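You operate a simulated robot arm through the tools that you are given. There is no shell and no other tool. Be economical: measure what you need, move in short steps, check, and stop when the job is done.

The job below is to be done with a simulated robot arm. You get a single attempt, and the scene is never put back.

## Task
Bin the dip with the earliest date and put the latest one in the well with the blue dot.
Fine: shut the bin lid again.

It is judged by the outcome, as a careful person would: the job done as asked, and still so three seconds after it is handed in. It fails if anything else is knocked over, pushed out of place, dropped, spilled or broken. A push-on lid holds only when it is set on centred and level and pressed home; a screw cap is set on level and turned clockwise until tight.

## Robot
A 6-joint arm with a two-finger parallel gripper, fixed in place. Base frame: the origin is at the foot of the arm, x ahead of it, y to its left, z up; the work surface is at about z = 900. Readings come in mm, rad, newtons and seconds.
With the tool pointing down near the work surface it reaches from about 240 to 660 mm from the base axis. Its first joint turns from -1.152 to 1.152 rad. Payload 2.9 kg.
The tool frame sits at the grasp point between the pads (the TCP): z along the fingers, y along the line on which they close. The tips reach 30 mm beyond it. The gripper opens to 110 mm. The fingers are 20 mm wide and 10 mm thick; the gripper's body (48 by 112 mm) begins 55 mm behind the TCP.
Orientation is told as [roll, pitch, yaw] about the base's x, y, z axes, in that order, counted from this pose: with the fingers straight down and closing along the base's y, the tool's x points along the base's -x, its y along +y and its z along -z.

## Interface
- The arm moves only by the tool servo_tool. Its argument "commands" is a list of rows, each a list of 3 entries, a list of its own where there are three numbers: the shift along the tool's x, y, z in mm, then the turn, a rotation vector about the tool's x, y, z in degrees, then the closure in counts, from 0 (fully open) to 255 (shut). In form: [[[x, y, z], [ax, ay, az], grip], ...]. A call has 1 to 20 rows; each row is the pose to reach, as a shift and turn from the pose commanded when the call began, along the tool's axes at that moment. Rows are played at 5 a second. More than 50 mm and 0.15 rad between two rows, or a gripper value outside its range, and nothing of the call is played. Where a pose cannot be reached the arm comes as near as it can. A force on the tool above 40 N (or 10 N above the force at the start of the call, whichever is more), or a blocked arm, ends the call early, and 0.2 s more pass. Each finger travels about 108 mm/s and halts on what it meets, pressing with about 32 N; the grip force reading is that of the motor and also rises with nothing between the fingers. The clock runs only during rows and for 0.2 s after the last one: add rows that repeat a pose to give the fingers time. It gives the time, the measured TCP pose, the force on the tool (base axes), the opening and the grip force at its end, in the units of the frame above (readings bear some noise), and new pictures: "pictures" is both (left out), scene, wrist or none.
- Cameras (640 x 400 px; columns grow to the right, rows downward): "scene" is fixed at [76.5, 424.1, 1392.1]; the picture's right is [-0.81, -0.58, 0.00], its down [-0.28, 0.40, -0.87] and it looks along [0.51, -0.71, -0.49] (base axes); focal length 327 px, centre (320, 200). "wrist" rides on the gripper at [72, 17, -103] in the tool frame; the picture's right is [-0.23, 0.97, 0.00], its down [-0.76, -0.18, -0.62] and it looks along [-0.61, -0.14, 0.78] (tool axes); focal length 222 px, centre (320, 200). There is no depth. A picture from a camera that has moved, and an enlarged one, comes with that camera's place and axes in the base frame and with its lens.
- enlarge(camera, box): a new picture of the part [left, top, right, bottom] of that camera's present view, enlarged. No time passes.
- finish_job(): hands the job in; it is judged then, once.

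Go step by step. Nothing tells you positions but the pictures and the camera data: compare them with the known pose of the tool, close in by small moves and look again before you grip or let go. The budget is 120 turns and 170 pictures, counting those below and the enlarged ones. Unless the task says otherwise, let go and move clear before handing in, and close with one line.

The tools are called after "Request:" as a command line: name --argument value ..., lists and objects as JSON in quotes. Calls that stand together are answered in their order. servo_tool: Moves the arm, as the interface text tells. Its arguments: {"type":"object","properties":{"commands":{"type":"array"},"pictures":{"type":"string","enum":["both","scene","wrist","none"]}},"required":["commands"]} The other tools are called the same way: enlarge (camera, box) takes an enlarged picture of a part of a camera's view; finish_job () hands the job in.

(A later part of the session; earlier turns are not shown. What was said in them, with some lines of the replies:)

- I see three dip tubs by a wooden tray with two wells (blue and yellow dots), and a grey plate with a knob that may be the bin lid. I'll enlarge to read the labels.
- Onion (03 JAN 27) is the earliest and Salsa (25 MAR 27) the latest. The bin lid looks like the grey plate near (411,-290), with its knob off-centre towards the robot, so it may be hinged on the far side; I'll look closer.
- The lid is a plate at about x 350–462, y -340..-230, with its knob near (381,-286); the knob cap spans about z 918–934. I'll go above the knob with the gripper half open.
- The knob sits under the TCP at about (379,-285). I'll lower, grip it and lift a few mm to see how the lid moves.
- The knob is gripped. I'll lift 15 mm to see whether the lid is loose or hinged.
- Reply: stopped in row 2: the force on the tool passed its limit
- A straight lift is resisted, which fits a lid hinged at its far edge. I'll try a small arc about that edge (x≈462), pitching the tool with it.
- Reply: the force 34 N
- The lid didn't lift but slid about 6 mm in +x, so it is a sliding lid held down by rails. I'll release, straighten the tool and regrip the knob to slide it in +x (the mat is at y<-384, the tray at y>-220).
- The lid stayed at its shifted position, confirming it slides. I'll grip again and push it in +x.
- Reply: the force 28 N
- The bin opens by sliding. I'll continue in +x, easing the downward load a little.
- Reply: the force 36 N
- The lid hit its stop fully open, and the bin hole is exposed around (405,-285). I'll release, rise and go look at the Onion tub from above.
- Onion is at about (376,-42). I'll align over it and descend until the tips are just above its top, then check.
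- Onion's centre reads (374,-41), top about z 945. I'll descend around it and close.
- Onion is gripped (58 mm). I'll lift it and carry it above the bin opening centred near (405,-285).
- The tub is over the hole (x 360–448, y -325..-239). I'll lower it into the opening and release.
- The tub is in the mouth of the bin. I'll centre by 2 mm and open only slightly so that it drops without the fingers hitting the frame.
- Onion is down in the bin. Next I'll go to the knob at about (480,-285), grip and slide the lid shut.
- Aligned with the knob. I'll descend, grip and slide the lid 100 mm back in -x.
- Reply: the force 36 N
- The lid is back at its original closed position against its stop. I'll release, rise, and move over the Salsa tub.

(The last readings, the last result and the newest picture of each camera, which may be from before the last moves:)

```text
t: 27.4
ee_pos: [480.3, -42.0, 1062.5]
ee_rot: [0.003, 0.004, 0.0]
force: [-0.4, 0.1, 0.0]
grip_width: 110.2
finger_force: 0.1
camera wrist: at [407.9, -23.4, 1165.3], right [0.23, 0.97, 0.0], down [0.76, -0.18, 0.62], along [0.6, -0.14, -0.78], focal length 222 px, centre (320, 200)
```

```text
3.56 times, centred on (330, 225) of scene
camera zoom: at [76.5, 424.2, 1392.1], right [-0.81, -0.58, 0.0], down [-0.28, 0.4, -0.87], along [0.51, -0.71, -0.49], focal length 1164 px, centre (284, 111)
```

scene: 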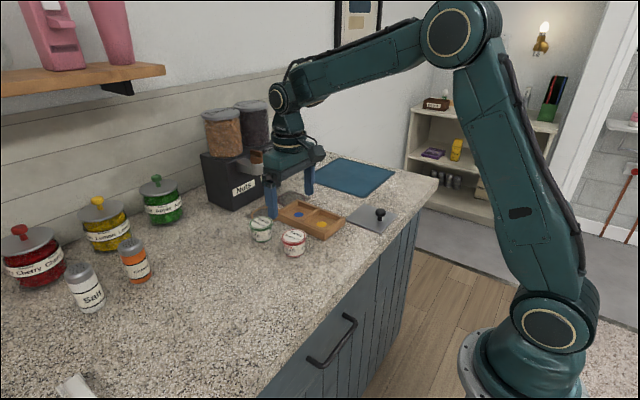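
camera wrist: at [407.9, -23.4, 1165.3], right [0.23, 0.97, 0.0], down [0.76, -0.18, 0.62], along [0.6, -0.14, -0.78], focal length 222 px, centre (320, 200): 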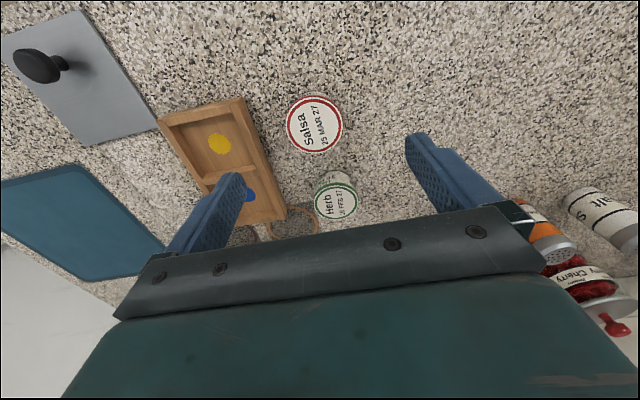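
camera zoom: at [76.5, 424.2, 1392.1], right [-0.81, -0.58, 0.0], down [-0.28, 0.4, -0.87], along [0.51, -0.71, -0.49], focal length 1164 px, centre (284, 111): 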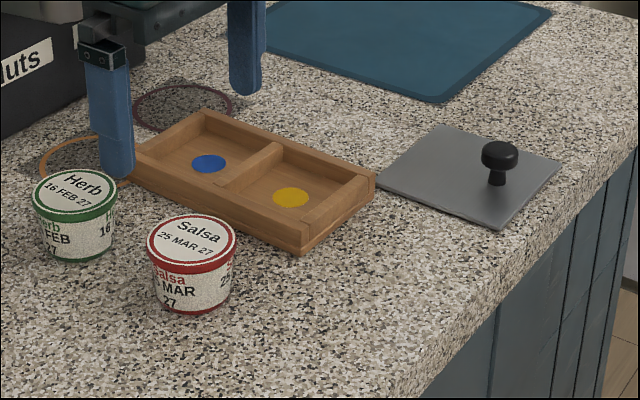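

Salsa is near (482,-46); the blue dot's well centre is near (576,-168). I'll descend above Salsa and check.

Request:
servo_tool --commands '[[[-2, -4, 32], [0, 0, 0], 20], [[-2, -4, 64], [0, 0, 0], 40], [[-2, -4, 64], [0, 0, 0], 40]]'

Request:
enlarge --camera "scene" --box '[240, 170, 360, 280]'

```text
t: 28.2
ee_pos: [480.9, -45.7, 998.7]
ee_rot: [0.001, 0.004, -0.002]
force: [0.7, 0.6, -0.7]
grip_width: 92.4
finger_force: 0.2
camera wrist: at [409.2, -27.8, 1101.7], right [0.23, 0.97, 0.0], down [0.76, -0.18, 0.62], along [0.6, -0.14, -0.78], focal length 222 px, centre (320, 200)
```

scene: 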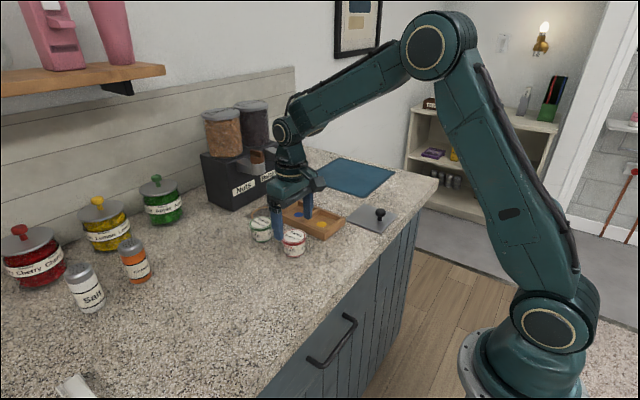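
wrist: 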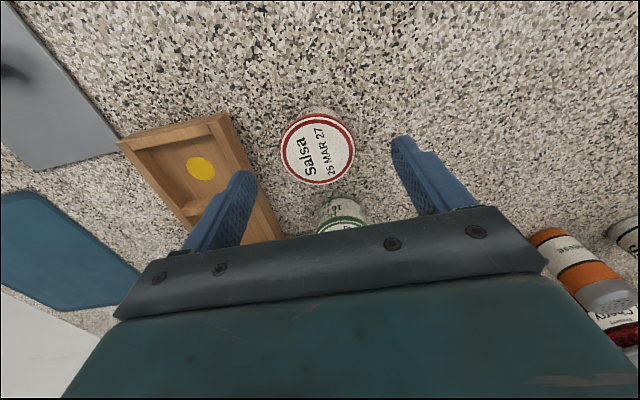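

```text
3.64 times, centred on (300, 225) of scene
camera zoom: at [76.5, 424.1, 1392.1], right [-0.81, -0.58, 0.0], down [-0.28, 0.4, -0.87], along [0.51, -0.71, -0.49], focal length 1190 px, centre (393, 109)
```

zoom: 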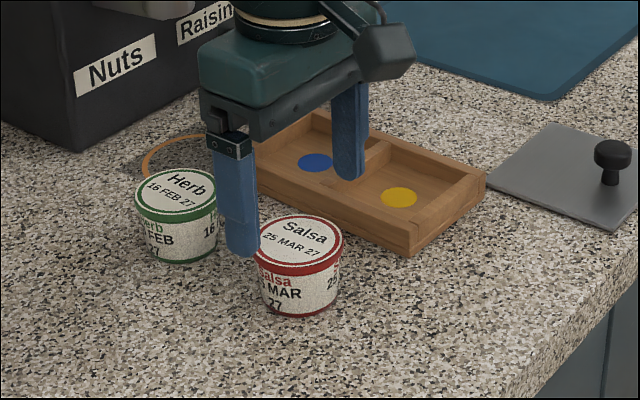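

Salsa is aligned at (481,-46). I'll descend to grip it high, near the rim, so the fingers clear the tray walls when placing.

Request:
servo_tool --commands '[[[0, 0, 24], [0, 0, 0], 60], [[0, 0, 48], [0, 0, 0], 70], [[0, 0, 48], [0, 0, 0], 120], [[0, 0, 48], [0, 0, 0], 180], [[0, 0, 48], [0, 0, 0], 180], [[0, 0, 48], [0, 0, 0], 180]]'

Request:
enlarge --camera "scene" --box '[240, 170, 360, 280]'

```text
t: 29.6
ee_pos: [479.9, -46.1, 952.3]
ee_rot: [0.002, 0.004, -0.002]
force: [-0.8, -0.9, 0.4]
grip_width: 57.7
finger_force: 31.9
camera wrist: at [408.7, -28.2, 1053.9], right [0.23, 0.97, 0.0], down [0.76, -0.18, 0.62], along [0.6, -0.14, -0.78], focal length 222 px, centre (320, 200)
```

scene: 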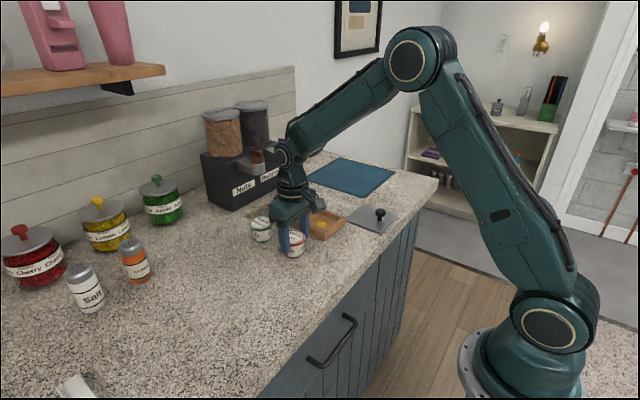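
wrist: 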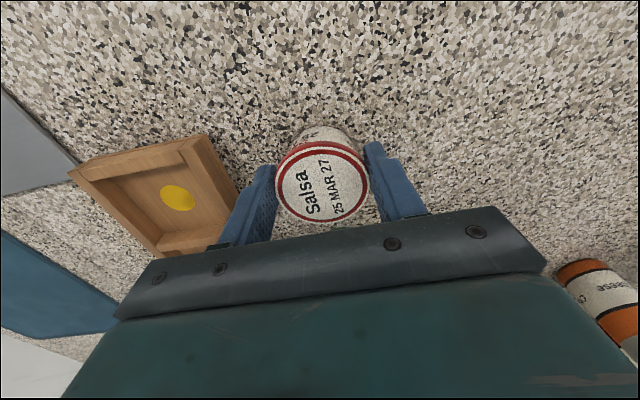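

```text
3.64 times, centred on (300, 225) of scene
camera zoom: at [76.5, 424.1, 1392.1], right [-0.81, -0.58, 0.0], down [-0.28, 0.4, -0.87], along [0.51, -0.71, -0.49], focal length 1190 px, centre (393, 109)
```

zoom: 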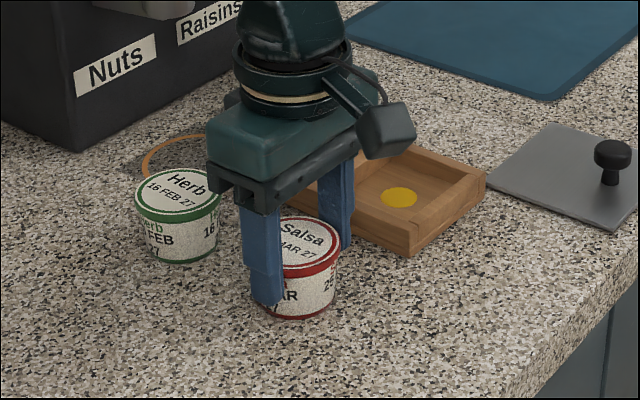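

Salsa is gripped (58 mm). I'll lift it and carry it above the blue-dot well at about (576,-169), staying high, then check.

Request:
servo_tool --commands '[[[0, 0, -40], [0, 0, 0], 185], [[0, 0, -75], [0, 0, 0], 185], [[-5, -35, -75], [0, 0, 0], 185], [[-30, -65, -75], [0, 0, 0], 185], [[-60, -95, -75], [0, 0, 0], 185], [[-95, -123, -75], [0, 0, 0], 185], [[-95, -123, -75], [0, 0, 0], 185]]'

Request:
enlarge --camera "scene" --box '[230, 150, 380, 270]'

Request:
enlarge --camera "wrist" --box '[220, 80, 440, 230]'

```text
t: 31.2
ee_pos: [574.6, -169.4, 1025.6]
ee_rot: [0.002, 0.005, 0.001]
force: [0.3, -1.0, -1.3]
grip_width: 57.5
finger_force: 32.1
camera wrist: at [502.6, -151.5, 1128.4], right [0.23, 0.97, 0.0], down [0.76, -0.18, 0.62], along [0.6, -0.14, -0.78], focal length 222 px, centre (320, 200)
```

scene: 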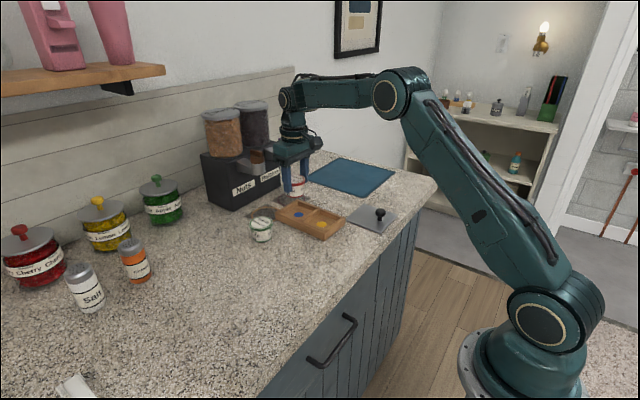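
wrist: 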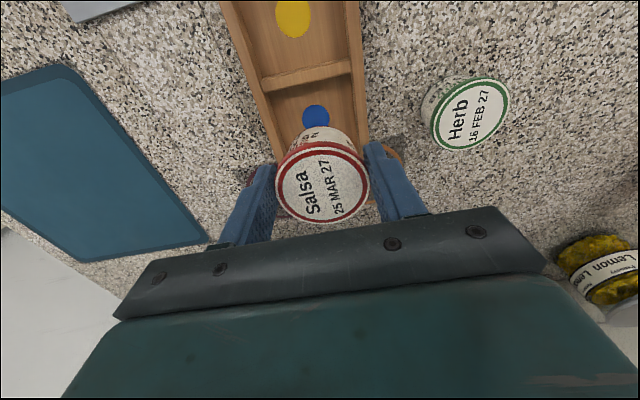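

```text
3.33 times, centred on (305, 210) of scene
camera zoom: at [76.6, 424.1, 1392.1], right [-0.81, -0.58, 0.0], down [-0.28, 0.4, -0.87], along [0.51, -0.71, -0.49], focal length 1091 px, centre (370, 167)
```

zoom: 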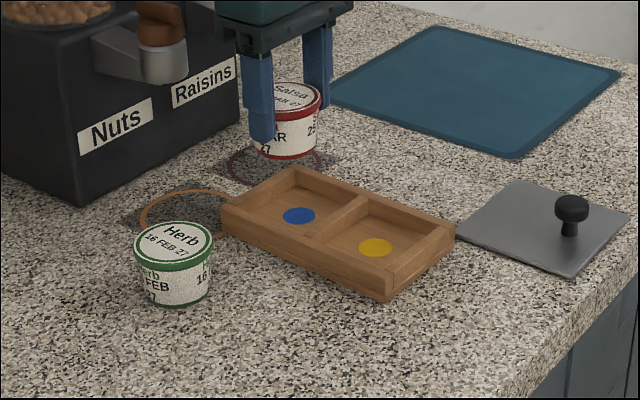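

```text
2.67 times, centred on (330, 155) of wrist
camera zoom: at [502.6, -151.5, 1128.4], right [0.23, 0.97, 0.0], down [0.76, -0.18, 0.62], along [0.6, -0.14, -0.78], focal length 592 px, centre (293, 320)
```

zoom: 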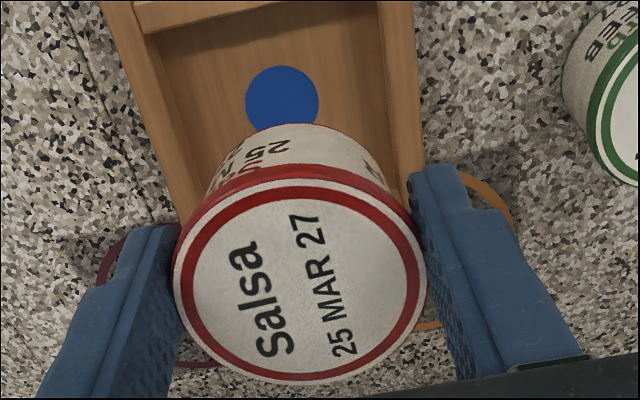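

The tub is directly over the blue-dot well, centre (574,-170). I'll lower most of the way and check.

Request:
servo_tool --commands '[[[0, 0, 20], [0, 0, 0], 185], [[0, 0, 40], [0, 0, 0], 185], [[0, 0, 57], [0, 0, 0], 185], [[0, 0, 57], [0, 0, 0], 185]]'

Request:
enlarge --camera "scene" --box '[230, 150, 380, 270]'

Request:
enlarge --camera "wrist" --box '[220, 80, 440, 230]'

```text
t: 32.2
ee_pos: [574.9, -168.9, 968.3]
ee_rot: [0.001, 0.003, -0.001]
force: [-0.4, 0.6, -1.4]
grip_width: 57.6
finger_force: 31.5
camera wrist: at [503.3, -151.5, 1070.9], right [0.23, 0.97, 0.0], down [0.76, -0.18, 0.62], along [0.6, -0.14, -0.78], focal length 222 px, centre (320, 200)
```

scene: 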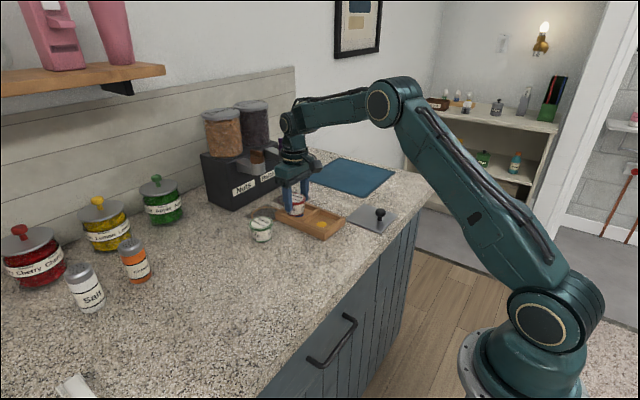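
wrist: 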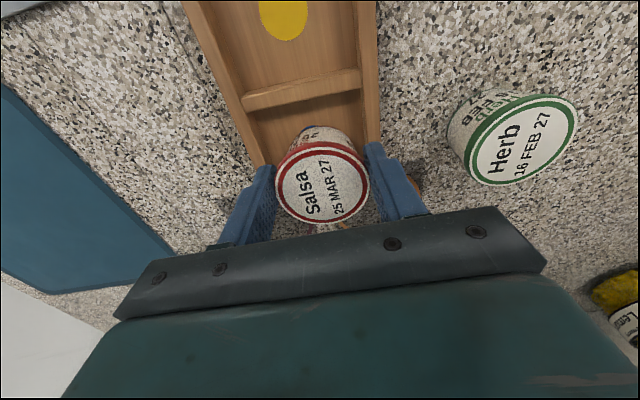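

```text
3.33 times, centred on (305, 210) of scene
camera zoom: at [76.6, 424.1, 1392.1], right [-0.81, -0.58, 0.0], down [-0.28, 0.4, -0.87], along [0.51, -0.71, -0.49], focal length 1091 px, centre (370, 167)
```

zoom: 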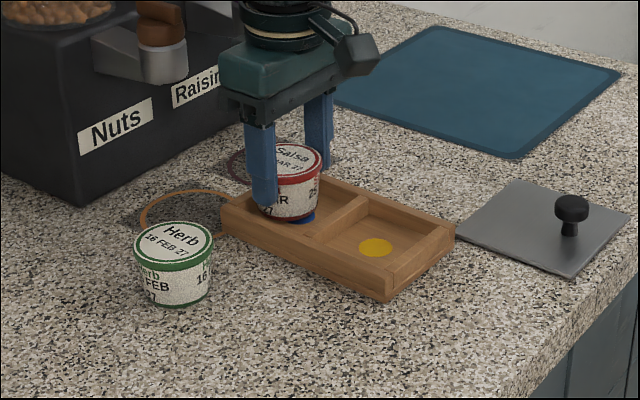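

```text
2.67 times, centred on (330, 155) of wrist
camera zoom: at [503.3, -151.5, 1070.9], right [0.23, 0.97, 0.0], down [0.76, -0.18, 0.62], along [0.6, -0.14, -0.78], focal length 592 px, centre (293, 320)
```

zoom: 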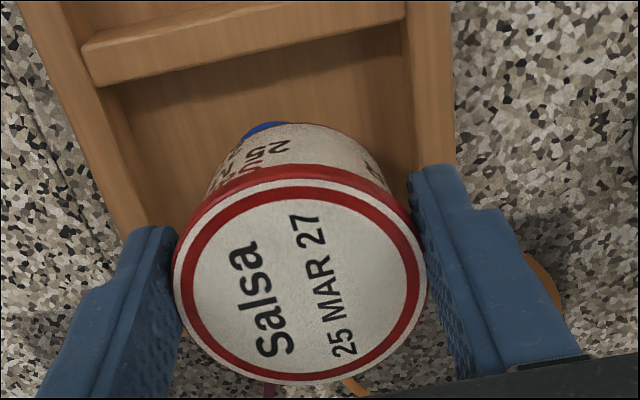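

The tub is entering the well, slightly towards +x; I'll shift 2 mm and lower slowly, watching for contact.

Request:
servo_tool --commands '[[[2, 0, 3], [0, 0, 0], 185], [[2, 0, 6], [0, 0, 0], 185], [[2, 0, 8], [0, 0, 0], 185], [[2, 0, 9], [0, 0, 0], 185], [[2, 0, 9], [0, 0, 0], 185]]' --pictures "none"

Request:
enlarge --camera "scene" --box '[250, 160, 340, 230]'

```text
t: 33.4
ee_pos: [573.1, -169.0, 959.1]
ee_rot: [0.003, 0.001, 0.002]
force: [0.2, 0.0, 0.0]
grip_width: 57.4
finger_force: 32.4
```

```text
5.71 times, centred on (295, 195) of scene
camera zoom: at [76.5, 424.1, 1392.1], right [-0.81, -0.58, 0.0], down [-0.28, 0.4, -0.87], along [0.51, -0.71, -0.49], focal length 1870 px, centre (463, 229)
```

zoom: 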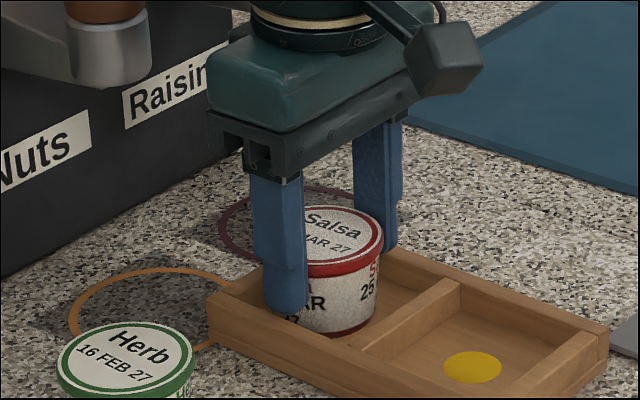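

Nearly down, with no contact force yet. I'll lower a few mm more in fine steps.

Request:
servo_tool --commands '[[[0, 0, 1], [0, 0, 0], 185], [[0, 0, 2], [0, 0, 0], 185], [[0, 0, 2], [0, 0, 0], 185]]' --pictures "none"

```text
t: 34.2
ee_pos: [573.3, -169.6, 958.9]
ee_rot: [0.0, 0.0, -0.002]
force: [-4.2, 0.0, 17.4]
grip_width: 57.5
finger_force: 32.7
```

The tub has touched the well floor (17 N). I'll back off 1 mm, open a little and rise straight up.

Request:
servo_tool --commands '[[[0, 0, -1.5], [0, 0, 0], 185], [[0, 0, -1.5], [0, 0, 0], 100], [[0, 0, -1.5], [0, 0, 0], 95], [[0, 0, -1.5], [0, 0, 0], 95], [[0, 0, -35], [0, 0, 0], 95], [[0, 0, -80], [0, 0, 0], 95], [[20, 0, -120], [0, 0, 0], 60], [[65, 0, -130], [0, 0, 0], 0], [[110, 0, -130], [0, 0, 0], 0], [[110, 0, -130], [0, 0, 0], 0]]'

Request:
enlarge --camera "scene" --box '[230, 150, 430, 280]'

```text
t: 36.4
ee_pos: [463.9, -167.0, 1087.3]
ee_rot: [0.001, 0.004, 0.001]
force: [0.6, -1.0, -0.8]
grip_width: 109.9
finger_force: 0.1
camera wrist: at [392.0, -150.8, 1190.2], right [0.23, 0.97, 0.0], down [0.76, -0.18, 0.62], along [0.6, -0.14, -0.78], focal length 222 px, centre (320, 200)
```

scene: 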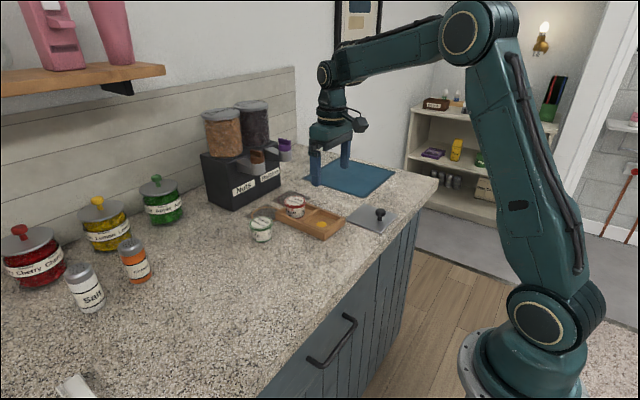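
wrist: 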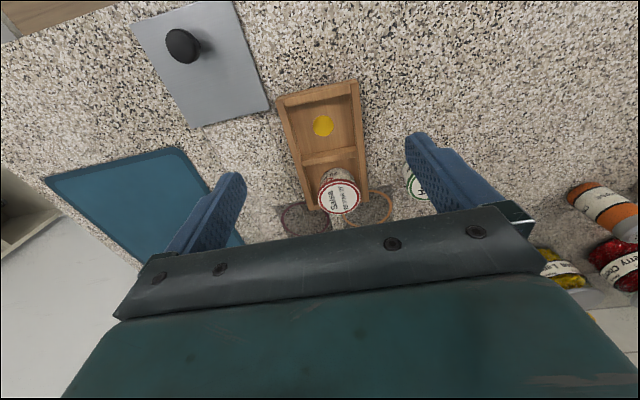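

```text
3.08 times, centred on (330, 215) of scene
camera zoom: at [76.5, 424.1, 1392.1], right [-0.81, -0.58, 0.0], down [-0.28, 0.4, -0.87], along [0.51, -0.71, -0.49], focal length 1007 px, centre (289, 154)
```

zoom: 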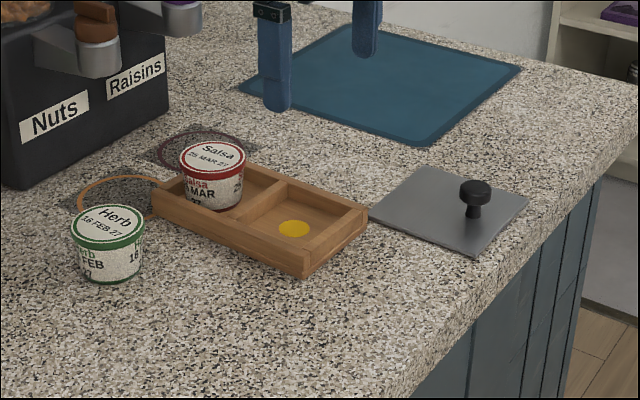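

Salsa sits level in the blue-dot well and Herb is untouched. One last check of the lid against its original position.

Request:
enlarge --camera "scene" --box '[330, 190, 410, 240]'

Request:
enlarge --camera "wrist" --box '[120, 0, 380, 220]'

```text
8.00 times, centred on (370, 215) of scene
camera zoom: at [76.5, 424.1, 1392.1], right [-0.81, -0.58, 0.0], down [-0.28, 0.4, -0.87], along [0.51, -0.71, -0.49], focal length 2618 px, centre (-80, 80)
```

zoom: 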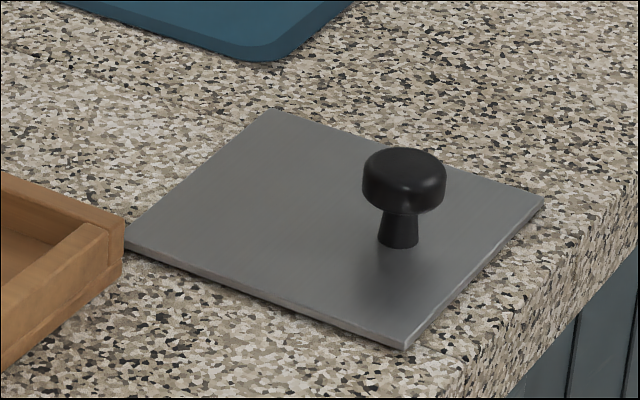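

```text
1.82 times, centred on (250, 110) of wrist
camera zoom: at [392.0, -150.8, 1190.2], right [0.23, 0.97, 0.0], down [0.76, -0.18, 0.62], along [0.6, -0.14, -0.78], focal length 404 px, centre (447, 364)
```

zoom: 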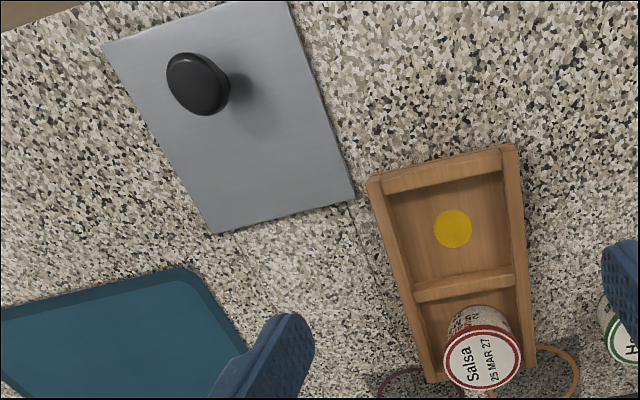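

The lid matches its original closed position, and everything is in place with the arm clear. Handing in.

Request:
finish_job

```text
The job is handed in.
```

The Onion dip (03 JAN 27, the earliest) is in the bin with the lid slid shut again, and the Salsa dip (25 MAR 27, the latest) is in the blue-dot well.
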